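You operate a simulated robot arm through the tools that you are given. There is no shell and no other tool.

Carry out the task below with a simulated two-armed robot. There is one attempt and no reset: what you move stays moved.

## Task
Flush the hot engine till the heat pointer is in the green.
Fine: green valve open while you flush; then shut it and top the water up to the green band.

The check looks at the end state, three seconds after you hand in, the way a careful person would. Anything else that was tipped, shoved, dropped, spilled or broken makes it a failure.

## Robot
Two 7-joint arms with two-finger parallel grippers on one trunk that stands fixed in place. Base frame: the origin is at the foot of the trunk, x ahead of it, y to its left, z up. Lengths are in m, angles in rad, forces in N, time in s.
The left shoulder is at [0.11, 0.169, 1.559], the right one opposite. With the tool pointing down near the work surface each hand reaches from about 0.3 to 0.68 m from the base axis, measured 20 degrees to its own side. Payload 1.57 kg a hand.
The TCP of each hand is the grasp point between the finger pads, 0.03 m short of the fingertips. In the tool frame z runs along the fingers and y along their closing line. The gripper opens to 0.08 m. The fingers are 0.017 m wide and 0.012 m thick; the gripper's body (0.04 by 0.082 m) begins 0.08 m behind the TCP.
Orientation is told as [roll, pitch, yaw] about the base's x, y, z axes, in that order, counted from this pose: with the fingers straight down and closing along the base's y, the tool's x points along the base's -x, its y along +y and its z along -z.

## Interface
- The arms move only by the tool move_arm. It takes "left_deltas", "right_deltas" or both (then of equal length, played together; a hand with none holds still); each is a list of rows, each a list of 6 numbers: the shift along the tool's x, y, z in m, then the turn, a rotation vector about the tool's x, y, z in rad. In form: [[dx, dy, dz, wx, wy, wz], ...]. A call has 1 to 20 rows; each row shifts and turns the commanded pose from where the row before left it, along the tool's axes as they then stand. "left_gripper" and "right_gripper" are, for a hand that has rows, the closure, from 0 (fully open) to 1 (shut), set as the call begins (left out, the last holds). Rows are played at 5 a second. More than 0.05 m and 0.15 rad between two rows, or a gripper value outside its range, and nothing of the call is played. Where a pose cannot be reached the arm comes as near as it can. A force on the tool above 40 N (or 10 N above the force at the start of the call, whichever is more), or a blocked arm, ends the call early, and 0.2 s more pass. Each finger travels about 0.072 m/s and halts on what it meets, pressing with about 23 N; the grip force reading is that of the motor and also rises with nothing between the fingers. The clock runs only during rows and for 0.2 s after the last one: add rows that do not move to give the fingers time. The reply holds the time, the measured pose of the TCP, the force on the tool along the base axes, the opening and the grip force, in the units named above and with some noise, with the torque about the TCP (base axes, N m) and any sound that the robot's microphone picked up.
- Cameras (640 x 400 px; columns grow to the right, rows downward): "scene" is now at [0.1518, 0.0224, 1.7387]; the picture's right is [0.31, -0.95, 0.00], its down [-0.75, -0.24, -0.61] and it looks along [0.59, 0.19, -0.79] (base axes); focal length 309 px, centre (320, 200). "left" rides on the left gripper at [0.072, 0.007, -0.122] in its tool frame; the picture's right is [-0.09, 1.00, 0.00], its down [-0.84, -0.08, -0.54] and it looks along [-0.54, -0.05, 0.84] (tool axes); focal length 238 px, centre (320, 200). "right" rides on the right gripper at [0.072, -0.007, -0.122] in its tool frame; the picture's right is [0.09, 1.00, 0.00], its down [-0.84, 0.08, -0.54] and it looks along [-0.54, 0.05, 0.84] (tool axes); focal length 238 px, centre (320, 200). There is no depth. A picture from a camera that has moved, and an enlarged one, comes with that camera's place and axes in the base frame and with its lens.
- capture(camera): a new picture of that camera. No time passes.
- slide_trunk(by): slides the trunk up (or, below 0, down) by that many m; the arms and the scene camera ride with it, the base frame stays. It gives what a move gives, with no picture.
- turn_head(pan, tilt): turns the head with the scene camera to pan (to the left, within 1.501 rad either way) and tilt (down, from -0.506 to 1.204), counted from straight ahead of the robot. It gives what a move gives.
- close_up(camera, box): a new picture of the part [left, top, right, bottom] of that camera's present view, enlarged. No time passes.
- close_job(): hands the job in; it is judged then, once.

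Nothing tells you positions but the pictures and the camera data. Unless the task says otherwise, let go and move clear before handing in.

The tools are called after "Request:" as a command line: name --argument value ..., lists and objects as JSON in quotes. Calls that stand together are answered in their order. move_arm: Moves the arms, as the interface text tells. Its arguments: {"type":"object","properties":{"left_deltas":{"type":"array","items":{"type":"array","items":{"type":"number"}}},"left_gripper":{"type":"number"},"right_deltas":{"type":"array","items":{"type":"array","items":{"type":"number"}}},"right_gripper":{"type":"number"}},"required":[]} The other tools are called the same way: slide_trunk (by) moves the trunk up or down; turn_head (pan, tilt) turns the head that bears the scene camera; capture (camera) takes a picture; close_up (camera, box) takes an enlarged picture of a part of a camera's view; close_job () hands the job in.

At the start:

```text
time: 0.0
left_tool_pos: [0.6185, 0.3505, 1.297]
left_orientation: [0.0, 0.001, 0.001]
left_contact_force: [-0.7, 0.0, 0.8]
left_ft_torque: [0.02, -0.02, 0.02]
left_opening: 0.0801
left_grip_force: 0.1
right_tool_pos: [0.6864, -0.1989, 1.1923]
right_orientation: [0.0, 0.0, -0.001]
right_contact_force: [-0.1, 0.6, -0.9]
right_ft_torque: [-0.02, -0.01, -0.03]
right_opening: 0.0802
right_grip_force: 0.0
trunk travel left (down, up): [-0.873, 0.017]
head pan, tilt (commanded): [0.312, 0.908]
```

scene: 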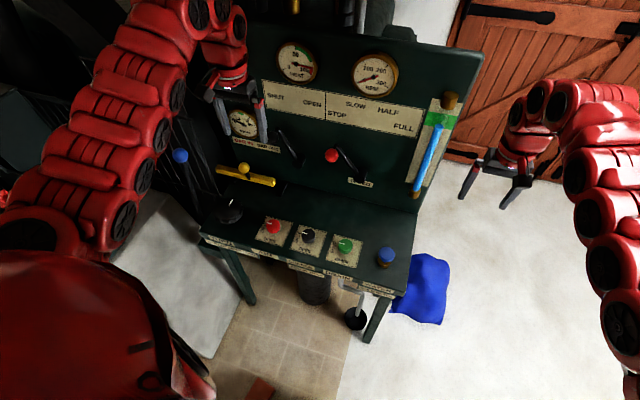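
right: 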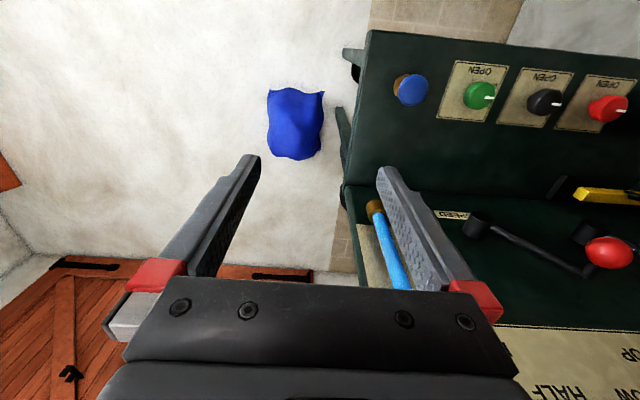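
left: 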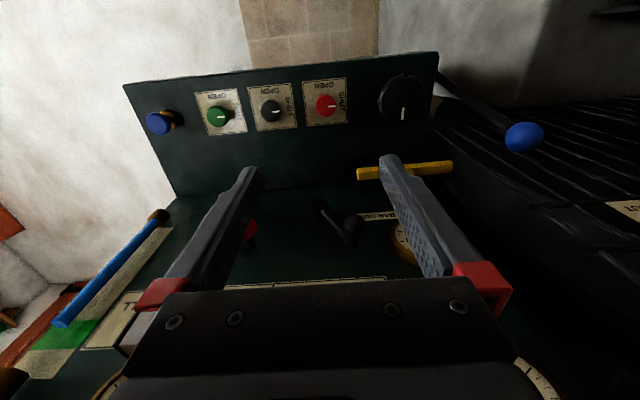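

I see a green control panel with gauges (HEAT, RPM and another), levers, a sight glass on the right, and a row of knobs in front (red, black, green valves, blue button). I'll look closer at the labels before touching anything.

Request:
close_up --camera "scene" --box '[200, 160, 420, 300]'

Request:
close_up --camera "scene" --box '[220, 20, 480, 190]'

Request:
close_up --camera "scene" --box '[400, 80, 480, 210]'

Request:
close_up --camera "left" --box '[120, 50, 460, 200]'

Request:
close_up --camera "right" --box '[340, 30, 640, 220]'

```text
2.86 times, centred on (310, 230) of scene
camera zoom: at [0.1518, 0.0224, 1.7387], right [0.31, -0.95, 0.0], down [-0.75, -0.24, -0.61], along [0.59, 0.19, -0.79], focal length 884 px, centre (349, 114)
```

zoom: 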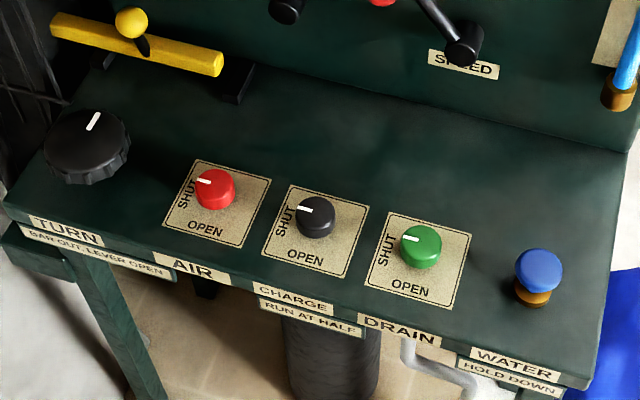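

```text
2.35 times, centred on (350, 105) of scene
camera zoom: at [0.1518, 0.0224, 1.7387], right [0.31, -0.95, 0.0], down [-0.75, -0.24, -0.61], along [0.59, 0.19, -0.79], focal length 728 px, centre (249, 424)
```

zoom: 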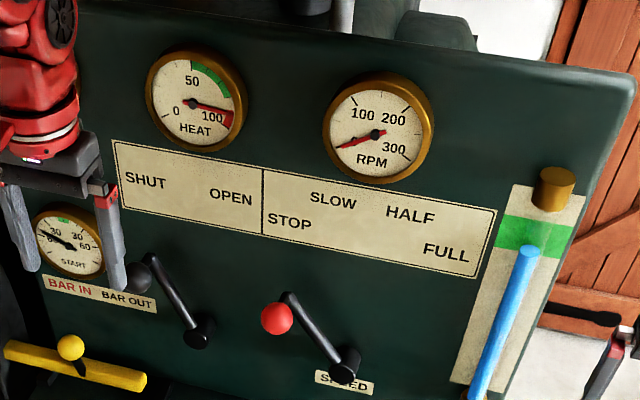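

```text
3.08 times, centred on (440, 145) of scene
camera zoom: at [0.1518, 0.0224, 1.7387], right [0.31, -0.95, 0.0], down [-0.75, -0.24, -0.61], along [0.59, 0.19, -0.79], focal length 952 px, centre (-49, 369)
```

zoom: 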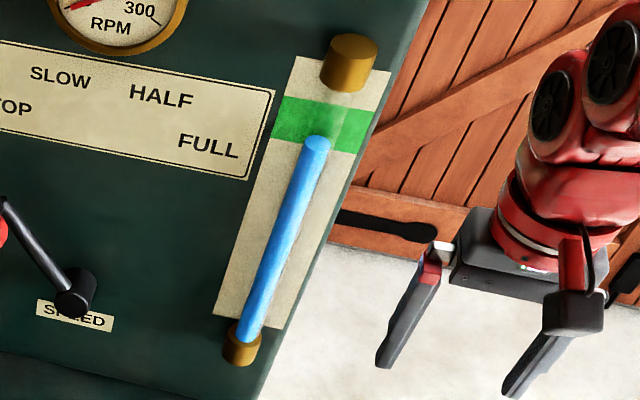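

```text
1.88 times, centred on (290, 125) of left
camera zoom: at [0.5478, 0.3572, 1.4188], right [0.09, 1.0, 0.0], down [0.84, -0.08, 0.54], along [0.54, -0.05, -0.84], focal length 449 px, centre (376, 341)
```

zoom: 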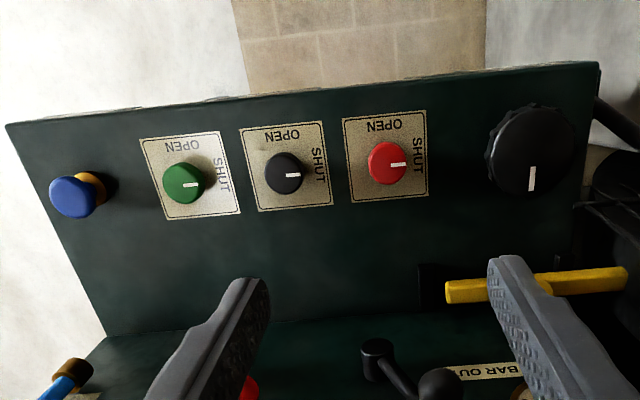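

```text
2.11 times, centred on (490, 125) of right
camera zoom: at [0.6143, -0.2053, 1.314], right [-0.09, 1.0, 0.0], down [0.84, 0.08, 0.54], along [0.54, 0.05, -0.84], focal length 502 px, centre (-38, 358)
```

zoom: 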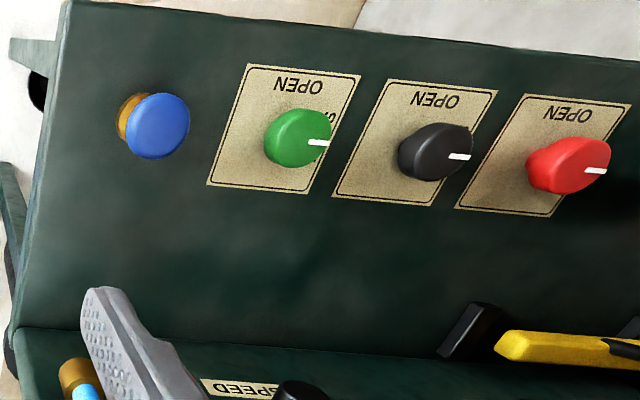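

The green knob is the DRAIN valve (now SHUT), blue is WATER (hold down), and the water sits just at the bottom of the green band while heat is in the red. I'll look around to know the surroundings before moving the arms.

Request:
turn_head --pan 0.9 --tilt 0.7

Request:
capture --camera "scene"

Request:
turn_head --pan 0.3 --tilt 0.45

Request:
capture --camera "scene"

Request:
turn_head --pan -0.4 --tilt 0.8

Request:
capture --camera "scene"

```text
time: 1.0
left_tool_pos: [0.6208, 0.3497, 1.2975]
left_orientation: [0.001, 0.0, 0.001]
left_contact_force: [0.9, -0.5, -0.3]
left_ft_torque: [-0.02, -0.04, -0.04]
left_opening: 0.0802
left_grip_force: 0.0
right_tool_pos: [0.6858, -0.2, 1.1925]
right_orientation: [0.0, -0.001, -0.002]
right_contact_force: [-0.4, -0.3, 0.2]
right_ft_torque: [0.02, 0.0, -0.04]
right_opening: 0.0801
right_grip_force: 0.0
trunk travel left (down, up): [-0.873, 0.017]
head pan, tilt (commanded): [0.901, 0.7]
```

```text
taken
camera scene: at [0.1331, 0.0658, 1.7554], right [0.78, -0.62, 0.0], down [-0.4, -0.5, -0.76], along [0.48, 0.6, -0.64], focal length 309 px, centre (320, 200)
```

scene: 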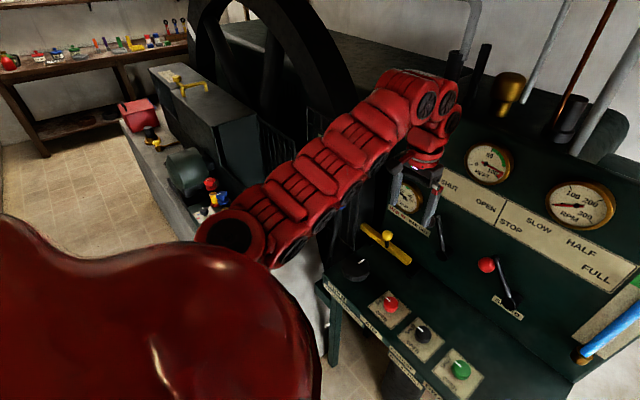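

```text
time: 2.0
left_tool_pos: [0.6187, 0.3496, 1.2983]
left_orientation: [0.0, -0.001, 0.0]
left_contact_force: [0.4, 0.3, 0.0]
left_ft_torque: [-0.02, -0.01, 0.02]
left_opening: 0.0797
left_grip_force: 0.1
right_tool_pos: [0.6851, -0.199, 1.1932]
right_orientation: [0.0, 0.0, -0.002]
right_contact_force: [-0.7, -0.4, -0.3]
right_ft_torque: [0.03, 0.01, 0.0]
right_opening: 0.0798
right_grip_force: 0.1
trunk travel left (down, up): [-0.873, 0.017]
head pan, tilt (commanded): [0.3, 0.45]
```

```text
taken
camera scene: at [0.168, 0.0266, 1.7776], right [0.3, -0.95, 0.0], down [-0.42, -0.13, -0.9], along [0.86, 0.27, -0.44], focal length 309 px, centre (320, 200)
```

scene: 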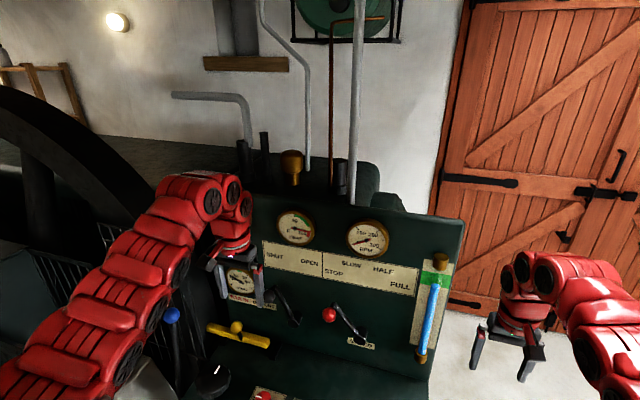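

```text
time: 3.1
left_tool_pos: [0.6199, 0.3503, 1.2983]
left_orientation: [0.0, -0.001, -0.001]
left_contact_force: [-0.9, -0.6, -1.1]
left_ft_torque: [-0.02, 0.05, 0.01]
left_opening: 0.08
left_grip_force: 0.0
right_tool_pos: [0.6857, -0.1996, 1.1926]
right_orientation: [0.0, 0.0, -0.002]
right_contact_force: [-0.2, -0.3, 0.3]
right_ft_torque: [-0.02, -0.02, -0.02]
right_opening: 0.08
right_grip_force: 0.1
trunk travel left (down, up): [-0.873, 0.017]
head pan, tilt (commanded): [-0.4, 0.799]
```

```text
taken
camera scene: at [0.1546, -0.0319, 1.7473], right [-0.39, -0.92, 0.0], down [-0.66, 0.28, -0.7], along [0.64, -0.27, -0.72], focal length 309 px, centre (320, 200)
```

scene: 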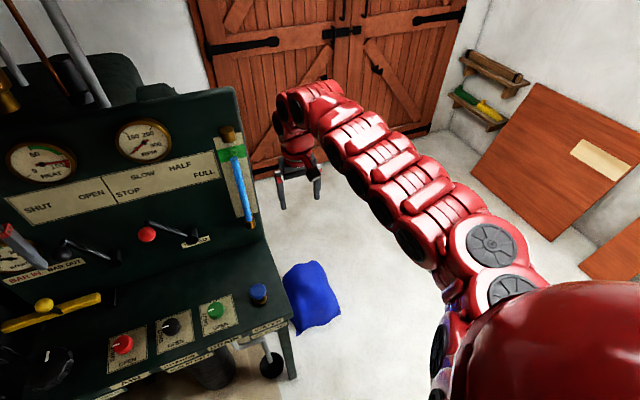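

The layout is clear: the desk is at about z≈0.78, knobs at about x≈0.66 (green y≈0.10, blue button y≈-0.03), and the panel at about x≈0.92. I'll raise the right hand, then lower the trunk for better reach.

Request:
move_arm --right_deltas '[[0, 0, -0.04, 0, 0, 0], [0, 0, -0.04, 0, 0, 0], [0, 0, -0.04, 0, 0, 0], [0.0, -0.02, -0.03, 0, 0, 0]]' --right_gripper 1.0

Request:
turn_head --pan 0.2 --tilt 0.6

Request:
slide_trunk --by -0.15

Request:
capture --camera "scene"

```text
time: 4.1
left_tool_pos: [0.6202, 0.3485, 1.2983]
left_orientation: [0.0, 0.0, -0.001]
left_contact_force: [-0.5, 0.5, 0.1]
left_ft_torque: [-0.01, -0.01, -0.03]
left_opening: 0.0799
left_grip_force: 0.1
right_tool_pos: [0.6946, -0.2194, 1.3293]
right_orientation: [0.001, -0.001, -0.001]
right_contact_force: [0.2, 0.1, -0.6]
right_ft_torque: [0.02, 0.0, -0.02]
right_opening: 0.0003
right_grip_force: 21.3
right hand out of reach, approached as far as the arm can: row 4
trunk travel left (down, up): [-0.873, 0.017]
head pan, tilt (commanded): [-0.4, 0.799]
```

```text
time: 5.1
left_tool_pos: [0.619, 0.3494, 1.2985]
left_orientation: [0.0, 0.0, 0.001]
left_contact_force: [-0.3, -0.9, -0.6]
left_ft_torque: [0.01, 0.01, 0.02]
left_opening: 0.0802
left_grip_force: 0.0
right_tool_pos: [0.6948, -0.219, 1.3276]
right_orientation: [-0.001, -0.001, -0.002]
right_contact_force: [0.4, -1.3, 0.0]
right_ft_torque: [-0.01, 0.01, -0.03]
right_opening: 0.0
right_grip_force: 21.8
trunk travel left (down, up): [-0.873, 0.017]
head pan, tilt (commanded): [0.201, 0.6]
```

```text
time: 6.8
left_tool_pos: [0.6192, 0.3499, 1.1481]
left_orientation: [0.0, 0.001, 0.0]
left_contact_force: [-0.9, 0.5, -0.1]
left_ft_torque: [0.0, 0.02, -0.02]
left_opening: 0.0801
left_grip_force: 0.0
right_tool_pos: [0.6947, -0.2198, 1.179]
right_orientation: [0.0, -0.002, -0.003]
right_contact_force: [0.3, 0.1, -0.4]
right_ft_torque: [0.02, 0.05, -0.01]
right_opening: 0.0
right_grip_force: 21.1
trunk travel left (down, up): [-0.723, 0.167]
head pan, tilt (commanded): [0.201, 0.6]
```

```text
taken
camera scene: at [0.1667, 0.0169, 1.6142], right [0.2, -0.98, 0.0], down [-0.55, -0.11, -0.83], along [0.81, 0.16, -0.56], focal length 309 px, centre (320, 200)
```

scene: 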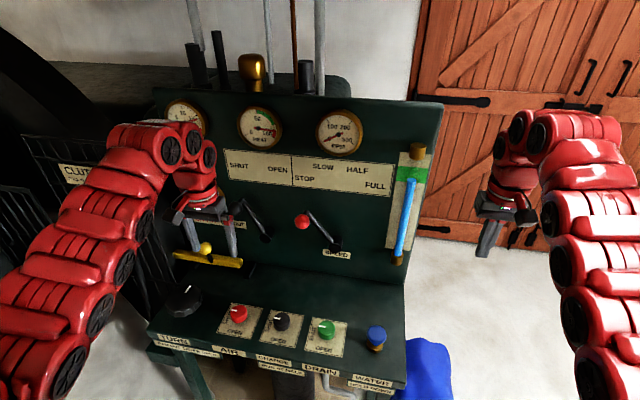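

The desk and both hands are clear. The right arm reached its limit up there, so a lower trunk will help; I'll lift the left hand and pull it back a bit so it clears the red knob, then slide down more.

Request:
move_arm --left_deltas '[[0.03, 0, -0.03, 0, 0, 0], [0.03, 0, -0.03, 0, 0, 0], [0.03, 0, -0.03, 0, 0, 0], [0.02, 0, -0.01, 0, 0, 0]]'

Request:
slide_trunk --by -0.28

Request:
capture --camera "scene"

Request:
capture --camera "left"

Request:
capture --camera "right"

```text
time: 7.8
left_tool_pos: [0.5789, 0.378, 1.144]
left_orientation: [0.0, 0.0, 0.0]
left_contact_force: [-0.4, -0.5, 0.2]
left_ft_torque: [0.03, 0.03, 0.0]
left_opening: 0.0803
left_grip_force: 0.0
left hand out of reach, approached as far as the arm can: row 1, 2, 3, 4
right_tool_pos: [0.6956, -0.2186, 1.1778]
right_orientation: [-0.001, 0.0, -0.002]
right_contact_force: [-0.5, 0.3, 0.0]
right_ft_torque: [0.02, -0.01, 0.04]
right_opening: 0.0
right_grip_force: 21.4
trunk travel left (down, up): [-0.723, 0.167]
head pan, tilt (commanded): [0.201, 0.6]
```

```text
time: 10.6
left_tool_pos: [0.5794, 0.3767, 0.8636]
left_orientation: [0.001, -0.001, 0.0]
left_contact_force: [-0.5, -0.1, -0.4]
left_ft_torque: [0.0, 0.01, -0.01]
left_opening: 0.08
left_grip_force: 0.0
right_tool_pos: [0.6961, -0.2196, 0.8988]
right_orientation: [0.0, -0.001, -0.002]
right_contact_force: [0.3, -0.8, -0.8]
right_ft_torque: [0.0, 0.01, 0.0]
right_opening: 0.0
right_grip_force: 21.5
trunk travel left (down, up): [-0.443, 0.447]
head pan, tilt (commanded): [0.201, 0.6]
```

```text
taken
camera scene: at [0.1666, 0.0169, 1.3342], right [0.2, -0.98, 0.0], down [-0.55, -0.11, -0.83], along [0.81, 0.16, -0.56], focal length 309 px, centre (320, 200)
```

scene: 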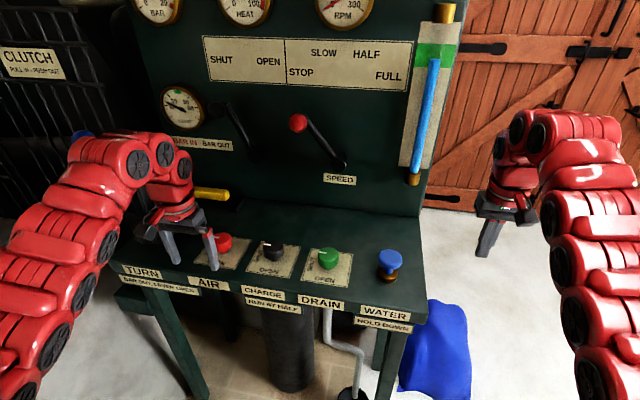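

```text
taken
camera left: at [0.5076, 0.3837, 0.9843], right [0.09, 1.0, 0.0], down [0.84, -0.08, 0.54], along [0.54, -0.05, -0.84], focal length 238 px, centre (320, 200)
```

left: 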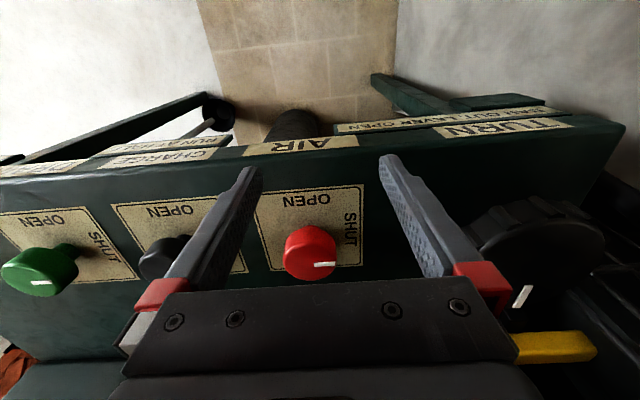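

```text
taken
camera right: at [0.6233, -0.2252, 1.0194], right [-0.09, 1.0, 0.0], down [0.84, 0.08, 0.54], along [0.54, 0.05, -0.84], focal length 238 px, centre (320, 200)
```

right: 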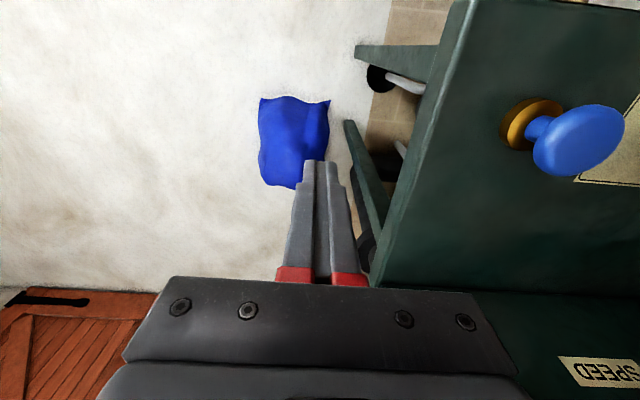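

Both hands are clear at the new trunk height. I'll zoom in to pin down the green knob and the blue button, and read the gauges.

Request:
close_up --camera "scene" --box '[290, 220, 430, 310]'

Request:
close_up --camera "right" --box '[460, 60, 640, 200]'

Request:
close_up --camera "left" --box '[0, 150, 260, 320]'

```text
4.44 times, centred on (360, 265) of scene
camera zoom: at [0.1666, 0.0169, 1.3342], right [0.2, -0.98, 0.0], down [-0.55, -0.11, -0.83], along [0.81, 0.16, -0.56], focal length 1375 px, centre (142, -89)
```

zoom: 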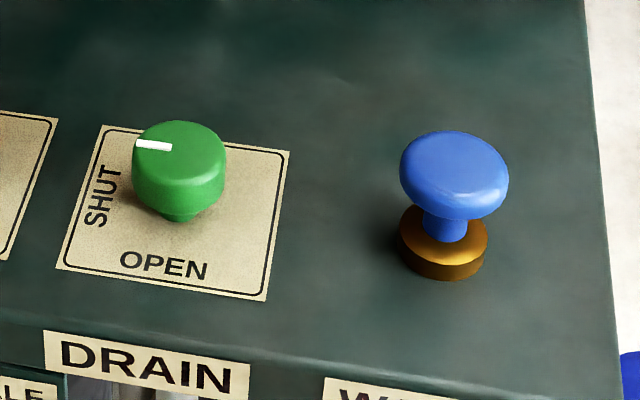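

```text
2.86 times, centred on (550, 130) of right
camera zoom: at [0.6233, -0.2252, 1.0194], right [-0.09, 1.0, 0.0], down [0.84, 0.08, 0.54], along [0.54, 0.05, -0.84], focal length 681 px, centre (-337, 400)
```

zoom: 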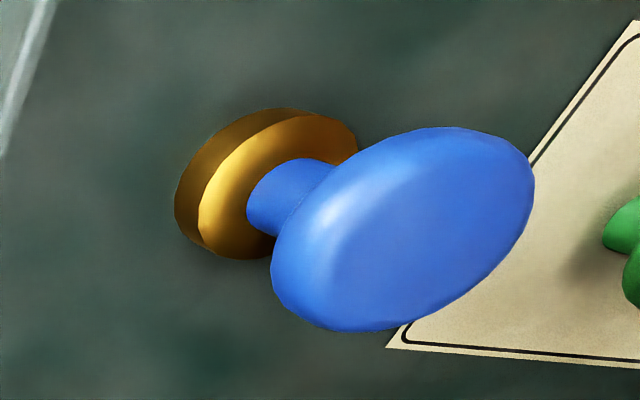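

```text
2.35 times, centred on (130, 235) of left
camera zoom: at [0.5076, 0.3837, 0.9843], right [0.09, 1.0, 0.0], down [0.84, -0.08, 0.54], along [0.54, -0.05, -0.84], focal length 561 px, centre (767, 118)
```

zoom: 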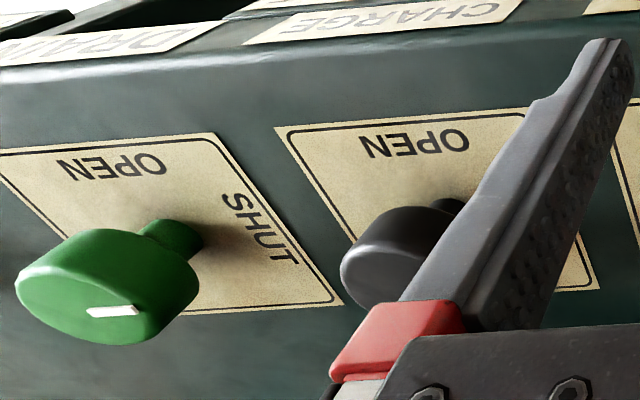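

The green knob is at about (0.665, 0.099), top z≈0.84, on a plate at z≈0.80; the blue button is at about (0.666, −0.036), top z≈0.856. I'll raise the left hand and bring it over the green knob, well above everything.

Request:
move_arm --left_deltas '[[0, 0, -0.03, 0, 0, 0], [-0.02, 0, -0.03, 0, 0, 0], [-0.02, 0, -0.01, 0, 0, 0]]' --left_gripper 0.0

```text
time: 11.4
left_tool_pos: [0.636, 0.3844, 0.8887]
left_orientation: [0.0, -0.001, 0.0]
left_contact_force: [-0.6, 1.0, -0.3]
left_ft_torque: [0.0, -0.02, 0.0]
left_opening: 0.0799
left_grip_force: 0.0
left hand out of reach, approached as far as the arm can: row 1, 2
right_tool_pos: [0.6948, -0.2187, 0.8977]
right_orientation: [0.001, -0.002, -0.001]
right_contact_force: [0.6, 0.2, 0.0]
right_ft_torque: [-0.01, -0.02, -0.04]
right_opening: 0.0
right_grip_force: 21.2
trunk travel left (down, up): [-0.443, 0.447]
head pan, tilt (commanded): [0.201, 0.6]
```

The left hand can't rise more at this trunk height, so I'll raise the trunk by 0.07 m to gain clearance over the knobs; reach should still be fine.

Request:
slide_trunk --by 0.07

Request:
move_arm --left_deltas '[[0, -0.03, 0, 0, 0, 0], [0, -0.03, 0, 0, 0, 0]]'

```text
time: 12.5
left_tool_pos: [0.6362, 0.3844, 0.9572]
left_orientation: [0.0, -0.002, 0.0]
left_contact_force: [0.8, 0.2, 0.3]
left_ft_torque: [0.01, 0.0, -0.01]
left_opening: 0.0802
left_grip_force: 0.2
right_tool_pos: [0.6954, -0.219, 0.9672]
right_orientation: [0.002, -0.002, -0.002]
right_contact_force: [0.2, 0.2, 0.5]
right_ft_torque: [-0.02, 0.01, -0.02]
right_opening: 0.0
right_grip_force: 21.4
trunk travel left (down, up): [-0.513, 0.377]
head pan, tilt (commanded): [0.201, 0.6]
```

```text
time: 13.1
left_tool_pos: [0.6397, 0.3268, 0.9507]
left_orientation: [-0.001, -0.004, 0.0]
left_contact_force: [0.3, 0.4, -1.1]
left_ft_torque: [0.01, -0.01, -0.01]
left_opening: 0.0797
left_grip_force: 0.0
left hand out of reach, approached as far as the arm can: row 1, 2
right_tool_pos: [0.6952, -0.2196, 0.9683]
right_orientation: [0.002, -0.001, -0.002]
right_contact_force: [-0.2, 0.0, 0.3]
right_ft_torque: [0.01, 0.02, -0.01]
right_opening: 0.0
right_grip_force: 21.0
trunk travel left (down, up): [-0.513, 0.377]
head pan, tilt (commanded): [0.201, 0.6]
```

Request:
move_arm --left_deltas '[[-0.0042, -0.038, 0.005, 0, 0, 0], [-0.0042, -0.038, 0.005, 0, 0, 0], [-0.0042, -0.038, 0.005, 0, 0, 0], [-0.0042, -0.038, 0.005, 0, 0, 0], [-0.0042, -0.038, 0.005, 0, 0, 0], [-0.0042, -0.038, 0.005, 0, 0, 0]]'

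Request:
capture --camera "left"

Request:
capture --camera "scene"

```text
time: 14.5
left_tool_pos: [0.6648, 0.0964, 0.9213]
left_orientation: [-0.001, -0.001, 0.0]
left_contact_force: [0.1, 0.0, -0.1]
left_ft_torque: [0.02, 0.01, 0.01]
left_opening: 0.0799
left_grip_force: 0.2
right_tool_pos: [0.6948, -0.2209, 0.9673]
right_orientation: [0.001, -0.001, -0.001]
right_contact_force: [0.4, 0.6, -0.3]
right_ft_torque: [0.02, -0.02, 0.01]
right_opening: 0.0
right_grip_force: 21.3
trunk travel left (down, up): [-0.513, 0.377]
head pan, tilt (commanded): [0.201, 0.6]
```

```text
taken
camera left: at [0.592, 0.1023, 1.042], right [0.09, 1.0, 0.0], down [0.84, -0.08, 0.54], along [0.54, -0.05, -0.84], focal length 238 px, centre (320, 200)
```

left: 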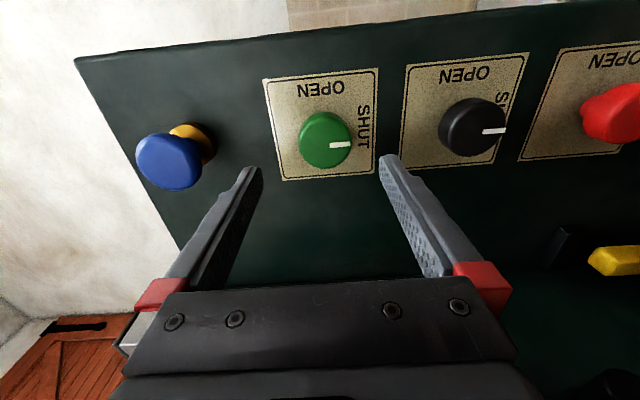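

```text
taken
camera scene: at [0.1673, 0.0158, 1.404], right [0.2, -0.98, 0.0], down [-0.55, -0.11, -0.82], along [0.81, 0.17, -0.57], focal length 309 px, centre (320, 200)
```

scene: 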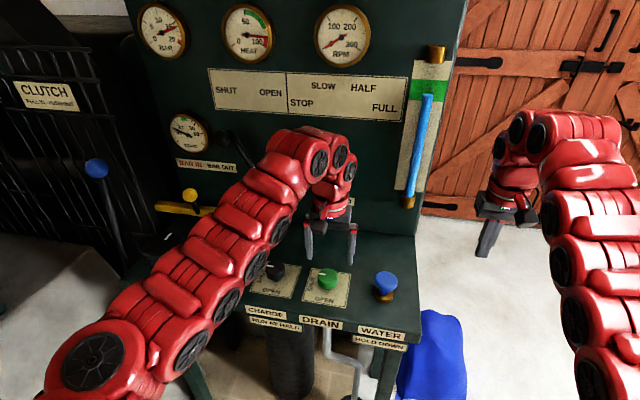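

The left hand is above the green knob (about (0.660, 0.100)), and both the heat gauge and water glass are in view. I'll centre over the knob and turn the hand clockwise by 90° in the air, so that opening ends with the hand squared to the robot.

Request:
move_arm --left_deltas '[[0.0045, 0.0036, 0, 0, 0, 0], [0, 0, 0, 0, 0, 0.15], [0, 0, 0, 0, 0, 0.15], [0, 0, 0, 0, 0, 0.15], [0, 0, 0, 0, 0, 0.15], [0, 0, 0, 0, 0, 0.15], [0, 0, 0, 0, 0, 0.15], [0, 0, 0, 0, 0, 0.15], [0, 0, 0, 0, 0, 0.15], [0, 0, 0, 0, 0, 0.15], [0, 0, 0, 0, 0, 0.15], [0, 0, 0, 0, 0, 0.07]]'

Request:
capture --camera "left"

Request:
capture --camera "scene"

```text
time: 17.1
left_tool_pos: [0.6596, 0.1019, 0.9209]
left_orientation: [0.002, 0.001, -1.573]
left_contact_force: [0.6, -0.2, 0.2]
left_ft_torque: [0.03, 0.01, 0.03]
left_opening: 0.0803
left_grip_force: 0.2
right_tool_pos: [0.695, -0.2205, 0.9667]
right_orientation: [0.001, -0.001, -0.001]
right_contact_force: [-0.1, 0.3, -0.4]
right_ft_torque: [-0.01, 0.01, 0.0]
right_opening: 0.0001
right_grip_force: 21.7
trunk travel left (down, up): [-0.513, 0.377]
head pan, tilt (commanded): [0.201, 0.6]
```

```text
taken
camera left: at [0.667, 0.1731, 1.0418], right [1.0, -0.09, 0.0], down [-0.08, -0.84, 0.54], along [-0.05, -0.54, -0.84], focal length 238 px, centre (320, 200)
```

left: 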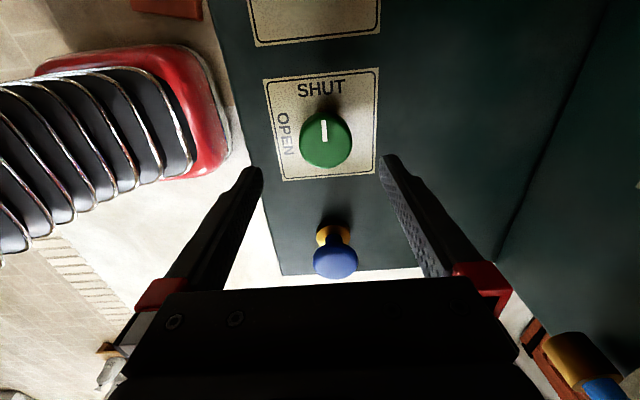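

```text
taken
camera scene: at [0.1669, 0.0169, 1.4041], right [0.2, -0.98, 0.0], down [-0.55, -0.11, -0.82], along [0.81, 0.16, -0.57], focal length 309 px, centre (320, 200)
```

scene: 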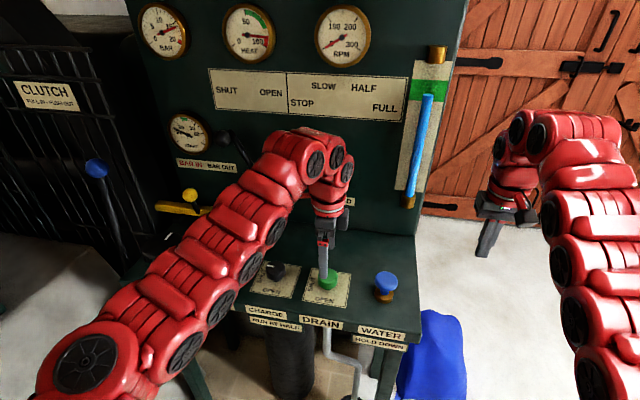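

Request:
close_up --camera "left" --box '[250, 60, 400, 190]'

```text
3.08 times, centred on (325, 125) of left
camera zoom: at [0.667, 0.1731, 1.0418], right [1.0, -0.09, 0.0], down [-0.08, -0.84, 0.54], along [-0.05, -0.54, -0.84], focal length 733 px, centre (305, 431)
```

zoom: 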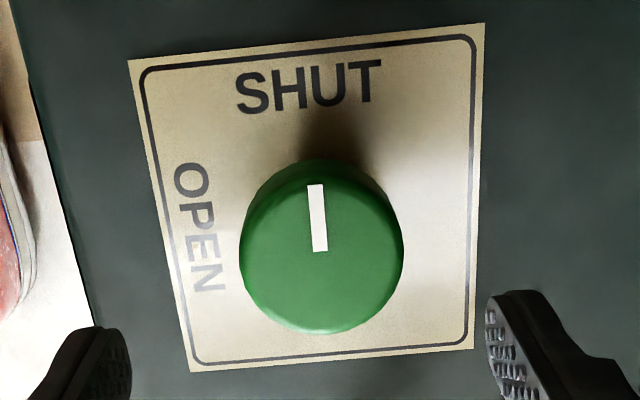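

The knob centre is at about (0.665, 0.1005). I'll centre the hand and descend so that the fingers straddle the knob.

Request:
move_arm --left_deltas '[[-0.0014, 0.0056, 0, 0, 0, 0], [0, 0, 0.025, 0, 0, 0], [0, 0, 0.025, 0, 0, 0], [0, 0, 0.017, 0, 0, 0], [0, 0, 0.01, 0, 0, 0], [0, 0, 0, 0, 0, 0]]'

Request:
capture --camera "left"

Request:
close_up --camera "scene" --box '[250, 200, 430, 350]'

```text
time: 18.5
left_tool_pos: [0.6661, 0.1001, 0.8425]
left_orientation: [0.001, 0.001, -1.569]
left_contact_force: [0.5, 0.1, 0.8]
left_ft_torque: [0.01, -0.02, -0.03]
left_opening: 0.0797
left_grip_force: 0.0
right_tool_pos: [0.6949, -0.2206, 0.9682]
right_orientation: [0.0, -0.001, -0.001]
right_contact_force: [0.1, -0.3, -0.4]
right_ft_torque: [0.01, -0.01, -0.02]
right_opening: 0.0
right_grip_force: 21.7
trunk travel left (down, up): [-0.513, 0.377]
head pan, tilt (commanded): [0.201, 0.6]
```

```text
taken
camera left: at [0.6724, 0.1715, 0.9641], right [1.0, -0.09, 0.0], down [-0.08, -0.84, 0.54], along [-0.05, -0.54, -0.84], focal length 238 px, centre (320, 200)
```

left: 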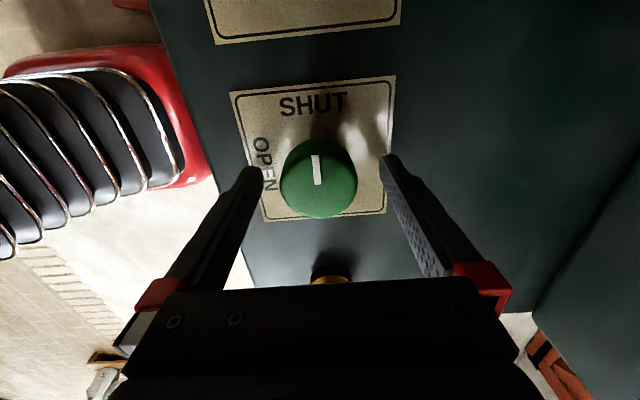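

```text
2.67 times, centred on (340, 275) of scene
camera zoom: at [0.1668, 0.0169, 1.4041], right [0.2, -0.98, 0.0], down [-0.55, -0.11, -0.82], along [0.81, 0.16, -0.57], focal length 825 px, centre (267, 0)
```

zoom: 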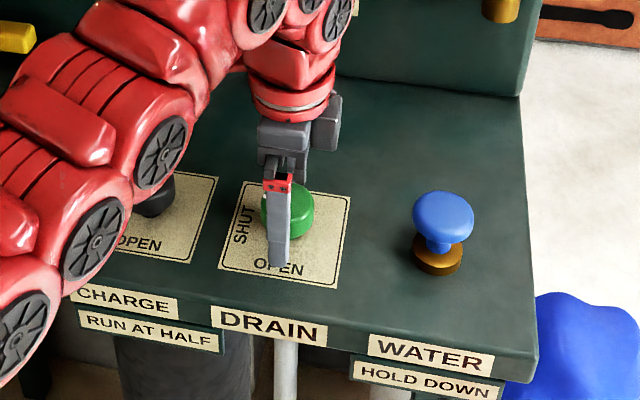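

The fingers straddle the green knob without contact. I'll close on it.

Request:
move_arm --left_deltas '[[0, 0, 0, 0, 0, 0], [0, 0, 0, 0, 0, 0], [0, 0, 0, 0, 0, 0]]' --left_gripper 1.0

Request:
capture --camera "left"

```text
time: 19.3
left_tool_pos: [0.6649, 0.0988, 0.8434]
left_orientation: [0.001, 0.0, -1.569]
left_contact_force: [-6.1, 0.8, -3.0]
left_ft_torque: [0.07, 0.18, 0.0]
left_opening: 0.0475
left_grip_force: 45.1
right_tool_pos: [0.695, -0.2191, 0.9675]
right_orientation: [0.0, -0.002, -0.003]
right_contact_force: [0.6, 0.0, 0.6]
right_ft_torque: [0.0, 0.0, 0.01]
right_opening: 0.0
right_grip_force: 21.8
trunk travel left (down, up): [-0.513, 0.377]
head pan, tilt (commanded): [0.201, 0.6]
```

```text
taken
camera left: at [0.6719, 0.1715, 0.964], right [1.0, -0.09, 0.0], down [-0.08, -0.84, 0.54], along [-0.05, -0.54, -0.84], focal length 238 px, centre (320, 200)
```

left: 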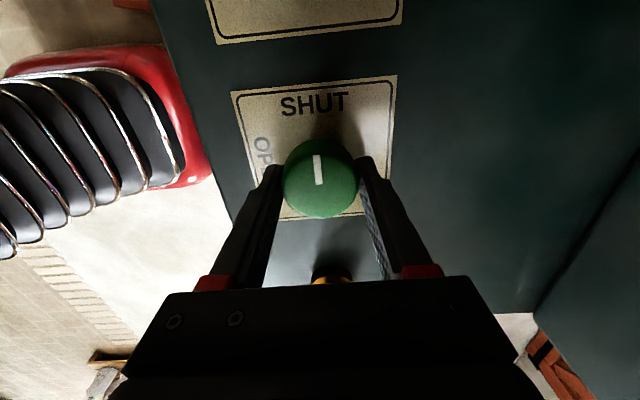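

The knob is held (opening 0.0475). Before opening the drain I'll bring the right hand, tilted away from the left one, above the blue WATER button.

Request:
move_arm --right_deltas '[[0, 0, 0, -0.12, 0, 0], [0, 0, 0, -0.12, 0, 0], [0, 0, 0, -0.11, 0, 0], [0.0062, 0.0327, 0.0119, 0, 0, 0], [0.0062, 0.0327, 0.0119, 0, 0, 0], [0.0062, 0.0327, 0.0119, 0, 0, 0], [0.0062, 0.0327, 0.0119, 0, 0, 0], [0.0062, 0.0327, 0.0119, 0, 0, 0]]' --right_gripper 1.0

Request:
capture --camera "right"

Request:
capture --camera "scene"

```text
time: 21.1
left_tool_pos: [0.6641, 0.0988, 0.8434]
left_orientation: [0.001, -0.002, -1.569]
left_contact_force: [-13.7, 1.3, -11.3]
left_ft_torque: [-0.52, 0.13, 0.01]
left_opening: 0.0474
left_grip_force: 45.3
right_tool_pos: [0.6661, -0.0466, 0.9685]
right_orientation: [0.352, -0.003, -0.004]
right_contact_force: [0.4, 0.8, 0.5]
right_ft_torque: [0.0, 0.0, 0.01]
right_opening: 0.0001
right_grip_force: 21.5
trunk travel left (down, up): [-0.513, 0.377]
head pan, tilt (commanded): [0.201, 0.6]
```

```text
taken
camera right: at [0.5935, -0.093, 1.0805], right [-0.09, 0.94, 0.34], down [0.83, -0.12, 0.54], along [0.54, 0.33, -0.77], focal length 238 px, centre (320, 200)
```

right: 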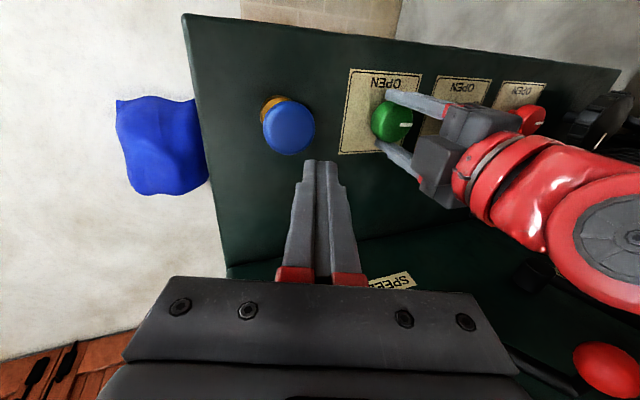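

```text
taken
camera scene: at [0.1662, 0.0174, 1.4041], right [0.2, -0.98, 0.0], down [-0.55, -0.11, -0.83], along [0.81, 0.16, -0.56], focal length 309 px, centre (320, 200)
```

scene: 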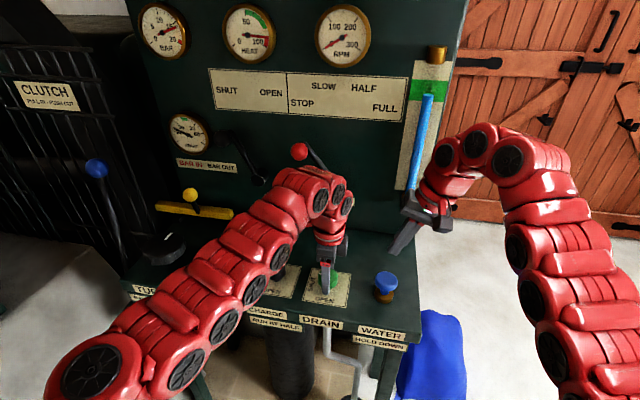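

The right fingertip is above the button (button at about (0.662, −0.036)). The left grip shows some side load, so I'll nudge the left command a little to relax it and lower the right fingertip to just above the button.

Request:
move_arm --left_deltas '[[0, -0.001, 0.0005, 0, 0, 0], [0, -0.001, 0.0005, 0, 0, 0], [0, 0, 0, 0, 0, 0], [0, 0, 0, 0, 0, 0]]' --right_deltas '[[0.004, -0.008, 0.0225, 0, 0, 0], [0, -0.008, 0.0225, 0, 0, 0], [0, -0.008, 0.0225, 0, 0, 0], [0, 0, 0, 0, 0, 0]]'

Request:
capture --camera "right"

Request:
close_up --camera "scene" --box '[250, 200, 470, 350]'

```text
time: 22.1
left_tool_pos: [0.6644, 0.0988, 0.8428]
left_orientation: [0.006, 0.001, -1.568]
left_contact_force: [5.8, 0.0, 2.8]
left_ft_torque: [-0.21, -0.36, -0.03]
left_opening: 0.0474
left_grip_force: 44.8
right_tool_pos: [0.6614, -0.0457, 0.8964]
right_orientation: [0.351, -0.001, -0.003]
right_contact_force: [0.0, 0.0, -0.1]
right_ft_torque: [-0.01, 0.03, -0.01]
right_opening: 0.0
right_grip_force: 21.5
trunk travel left (down, up): [-0.513, 0.377]
head pan, tilt (commanded): [0.201, 0.6]
```

```text
taken
camera right: at [0.5897, -0.0928, 1.0086], right [-0.09, 0.94, 0.34], down [0.84, -0.11, 0.54], along [0.54, 0.33, -0.77], focal length 238 px, centre (320, 200)
```

right: 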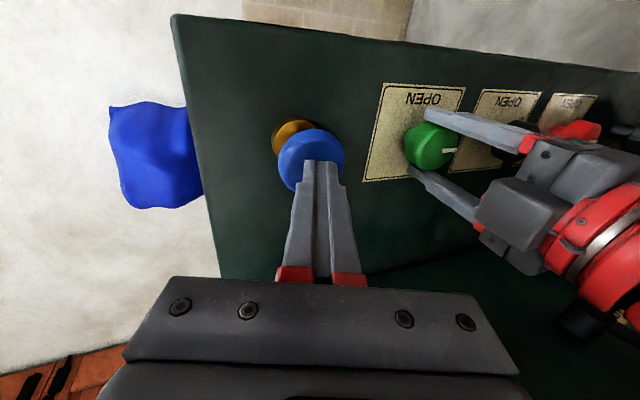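

```text
2.67 times, centred on (360, 275) of scene
camera zoom: at [0.1675, 0.017, 1.4041], right [0.2, -0.98, 0.0], down [-0.55, -0.11, -0.82], along [0.81, 0.16, -0.57], focal length 825 px, centre (213, 0)
```

zoom: 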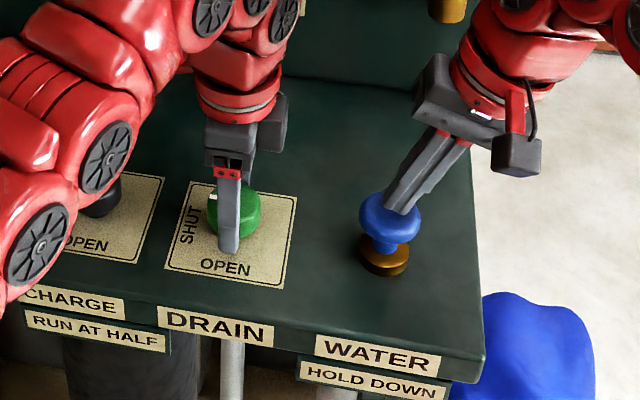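

The right fingertip is about 1 cm above the button and the left grip is relaxed. I'll begin turning the green knob counter-clockwise and watch the response.

Request:
move_arm --left_deltas '[[0, 0, 0, 0, 0, -0.1], [0, 0, 0, 0, 0, -0.1], [0, 0, 0, 0, 0, -0.1]]'

Request:
capture --camera "right"

```text
time: 22.9
left_tool_pos: [0.6648, 0.1, 0.8439]
left_orientation: [0.004, -0.003, -1.266]
left_contact_force: [14.4, -0.4, 0.1]
left_ft_torque: [0.13, -0.49, 0.0]
left_opening: 0.0476
left_grip_force: 44.9
right_tool_pos: [0.6615, -0.0443, 0.8973]
right_orientation: [0.35, 0.0, -0.001]
right_contact_force: [-0.1, 0.8, 0.2]
right_ft_torque: [0.01, -0.02, 0.02]
right_opening: 0.0
right_grip_force: 21.2
trunk travel left (down, up): [-0.513, 0.377]
head pan, tilt (commanded): [0.201, 0.6]
```

```text
taken
camera right: at [0.5906, -0.0929, 1.0079], right [-0.09, 0.94, 0.34], down [0.84, -0.12, 0.54], along [0.54, 0.33, -0.77], focal length 238 px, centre (320, 200)
```

right: 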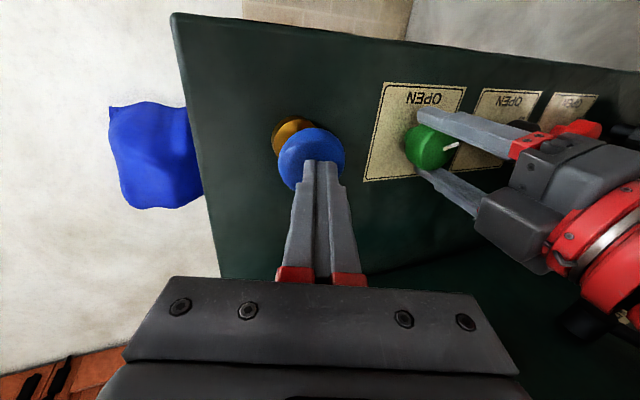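

The knob turns with the hand. I'll ease the side load and carry on the remaining turn to OPEN.

Request:
move_arm --left_deltas '[[0, 0.001, 0, 0, 0, -0.14], [0, 0, 0, 0, 0, -0.14], [0, 0, 0, 0, 0, -0.14], [0, 0, 0, 0, 0, -0.14], [0, 0, 0, 0, 0, -0.14]]'

```text
time: 24.1
left_tool_pos: [0.6653, 0.1002, 0.8427]
left_orientation: [0.001, -0.003, -0.567]
left_contact_force: [21.4, -0.2, 17.0]
left_ft_torque: [0.53, 0.22, -0.02]
left_opening: 0.0474
left_grip_force: 44.7
right_tool_pos: [0.6612, -0.0448, 0.8966]
right_orientation: [0.351, -0.001, -0.001]
right_contact_force: [0.6, -0.1, -0.2]
right_ft_torque: [0.01, -0.04, -0.04]
right_opening: 0.0001
right_grip_force: 21.7
trunk travel left (down, up): [-0.513, 0.377]
head pan, tilt (commanded): [0.201, 0.6]
```

Request:
move_arm --left_deltas '[[-0.0017, 0.0011, -0.0015, 0, 0, -0.05], [0, 0, 0, 0, 0, -0.1]]'

```text
time: 24.7
left_tool_pos: [0.6655, 0.0998, 0.8422]
left_orientation: [-0.002, 0.005, -0.419]
left_contact_force: [1.1, 0.6, -3.7]
left_ft_torque: [-0.36, -0.44, -0.01]
left_opening: 0.0471
left_grip_force: 45.3
right_tool_pos: [0.6606, -0.0456, 0.8969]
right_orientation: [0.35, -0.003, -0.002]
right_contact_force: [-0.2, -1.3, 1.0]
right_ft_torque: [-0.04, 0.01, -0.01]
right_opening: 0.0001
right_grip_force: 21.1
trunk travel left (down, up): [-0.513, 0.377]
head pan, tilt (commanded): [0.201, 0.6]
```

Request:
move_arm --left_deltas '[[0, 0, 0, 0, 0, -0.14], [0, 0, 0, 0, 0, -0.14], [0, 0, 0, 0, 0, -0.13]]'

Request:
capture --camera "right"

Request:
capture --camera "scene"

Request:
close_up --camera "scene" --box '[130, 0, 470, 210]'

```text
time: 25.5
left_tool_pos: [0.6653, 0.0997, 0.8437]
left_orientation: [0.001, 0.006, -0.008]
left_contact_force: [-14.8, 2.9, -17.9]
left_ft_torque: [-0.09, 0.53, 0.01]
left_opening: 0.0476
left_grip_force: 45.5
right_tool_pos: [0.6605, -0.0449, 0.8956]
right_orientation: [0.35, -0.002, -0.003]
right_contact_force: [0.0, -0.2, -0.1]
right_ft_torque: [0.01, -0.01, 0.01]
right_opening: 0.0
right_grip_force: 20.9
trunk travel left (down, up): [-0.513, 0.377]
head pan, tilt (commanded): [0.201, 0.6]
```

```text
taken
camera right: at [0.5894, -0.0921, 1.0084], right [-0.09, 0.94, 0.34], down [0.84, -0.11, 0.54], along [0.54, 0.33, -0.77], focal length 238 px, centre (320, 200)
```

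right: 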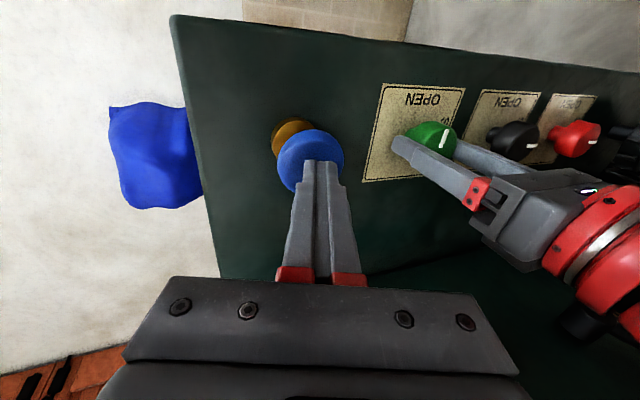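

```text
taken
camera scene: at [0.1671, 0.0178, 1.4038], right [0.2, -0.98, 0.0], down [-0.55, -0.11, -0.82], along [0.81, 0.16, -0.57], focal length 309 px, centre (320, 200)
```

scene: 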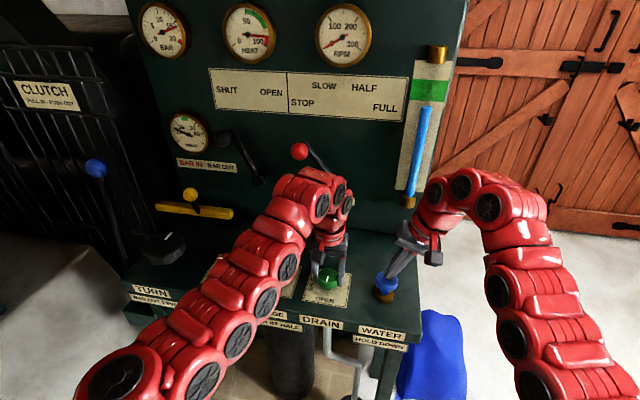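

```text
1.88 times, centred on (300, 105) of scene
camera zoom: at [0.1671, 0.0178, 1.4038], right [0.2, -0.98, 0.0], down [-0.55, -0.11, -0.82], along [0.81, 0.16, -0.57], focal length 582 px, centre (358, 379)
```

zoom: 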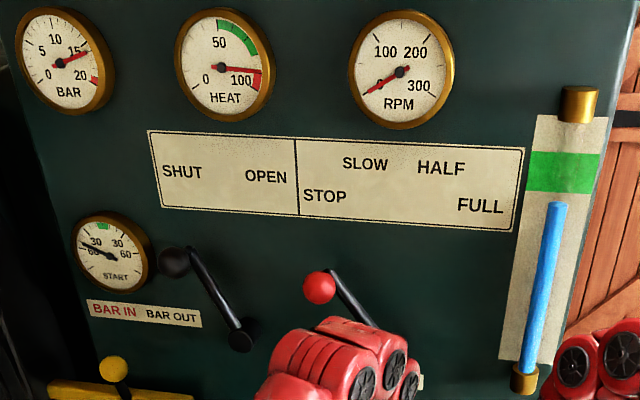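

The drain is open and the water is already dropping below the green band, so I'll press the WATER button now and relax the left grip.

Request:
move_arm --left_deltas '[[0.001, 0, 0.001, 0, 0, 0], [0, 0, 0, 0, 0, 0], [0, 0, 0, 0, 0, 0], [0, 0, 0, 0, 0, 0]]' --right_deltas '[[0, -0.0021, 0.0056, 0, 0, 0], [0, -0.0021, 0.0056, 0, 0, 0], [0, -0.0021, 0.0056, 0, 0, 0], [0, -0.0017, 0.0047, 0, 0, 0]]'

Request:
capture --camera "right"

Request:
close_up --camera "scene" --box '[130, 0, 470, 210]'

```text
time: 26.5
left_tool_pos: [0.6666, 0.1002, 0.8437]
left_orientation: [-0.001, -0.003, -0.009]
left_contact_force: [-2.3, 0.5, -36.0]
left_ft_torque: [0.0, 0.06, -0.03]
left_opening: 0.0475
left_grip_force: 45.3
right_tool_pos: [0.6599, -0.0462, 0.8764]
right_orientation: [0.35, -0.007, -0.004]
right_contact_force: [-9.1, -3.0, 31.7]
right_ft_torque: [-0.1, 0.32, 0.03]
right_opening: 0.0
right_grip_force: 21.0
trunk travel left (down, up): [-0.513, 0.377]
head pan, tilt (commanded): [0.201, 0.6]
heard: click
```

```text
taken
camera right: at [0.5878, -0.0926, 0.9873], right [-0.09, 0.94, 0.34], down [0.83, -0.12, 0.54], along [0.55, 0.34, -0.77], focal length 238 px, centre (320, 200)
```

right: 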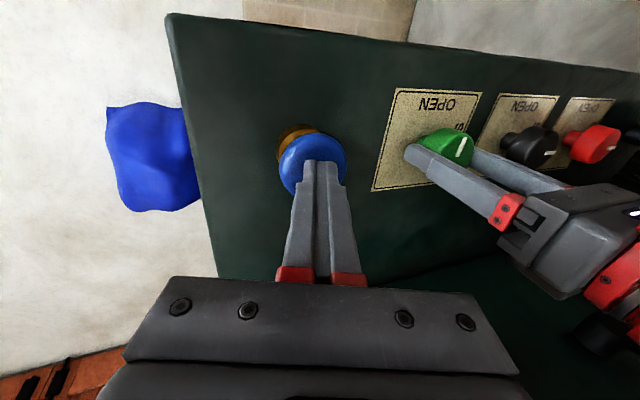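

```text
1.88 times, centred on (300, 105) of scene
camera zoom: at [0.166, 0.0173, 1.4044], right [0.2, -0.98, 0.0], down [-0.55, -0.11, -0.83], along [0.81, 0.16, -0.56], focal length 582 px, centre (358, 379)
```

zoom: 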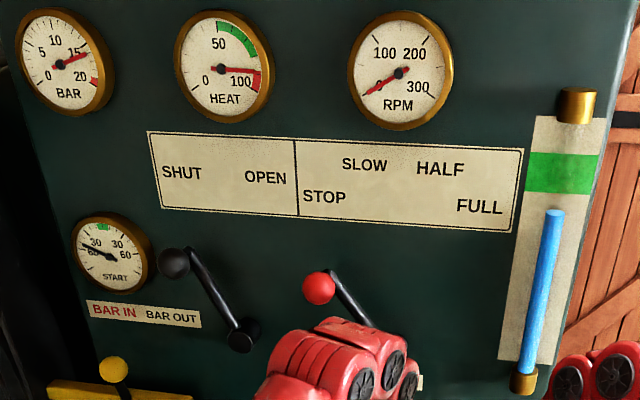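

A click was heard, the button is down. I'll let go of the knob (it stays at OPEN) to shed the left-hand strain, and hold the button for a second to see how level and heat react.

Request:
move_arm --left_deltas '[[0, 0, 0, 0, 0, 0], [0, 0, 0, 0, 0, 0], [0, 0, 0, 0, 0, 0], [0, 0, 0, 0, 0, 0]]' --left_gripper 0.0

Request:
close_up --camera "scene" --box '[130, 0, 470, 210]'

Request:
capture --camera "left"

```text
time: 27.5
left_tool_pos: [0.6647, 0.1008, 0.8466]
left_orientation: [0.0, -0.003, -0.008]
left_contact_force: [-0.6, -0.7, 0.2]
left_ft_torque: [0.0, 0.0, -0.04]
left_opening: 0.0802
left_grip_force: 0.1
right_tool_pos: [0.6598, -0.0457, 0.8757]
right_orientation: [0.351, -0.007, -0.003]
right_contact_force: [11.6, -0.3, 32.4]
right_ft_torque: [0.01, -0.29, -0.04]
right_opening: 0.0001
right_grip_force: 21.1
trunk travel left (down, up): [-0.513, 0.377]
head pan, tilt (commanded): [0.201, 0.6]
```

```text
1.88 times, centred on (300, 105) of scene
camera zoom: at [0.1644, 0.0171, 1.4046], right [0.2, -0.98, 0.0], down [-0.55, -0.11, -0.83], along [0.81, 0.16, -0.56], focal length 582 px, centre (358, 379)
```

zoom: 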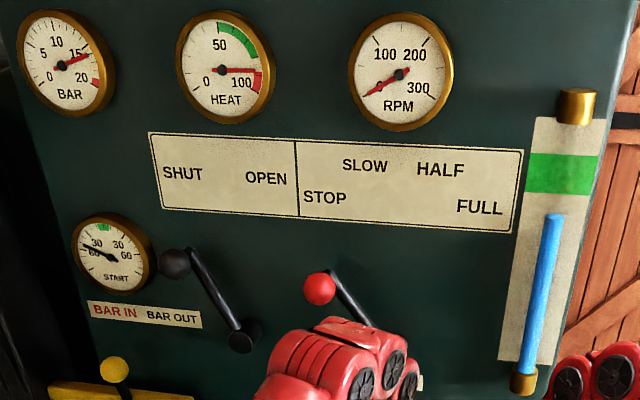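

```text
taken
camera left: at [0.5926, 0.1073, 0.9661], right [0.1, 0.99, 0.0], down [0.83, -0.09, 0.55], along [0.54, -0.06, -0.84], focal length 238 px, centre (320, 200)
```

left: 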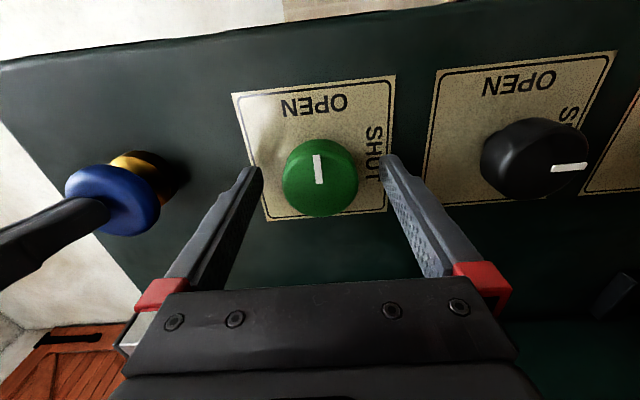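

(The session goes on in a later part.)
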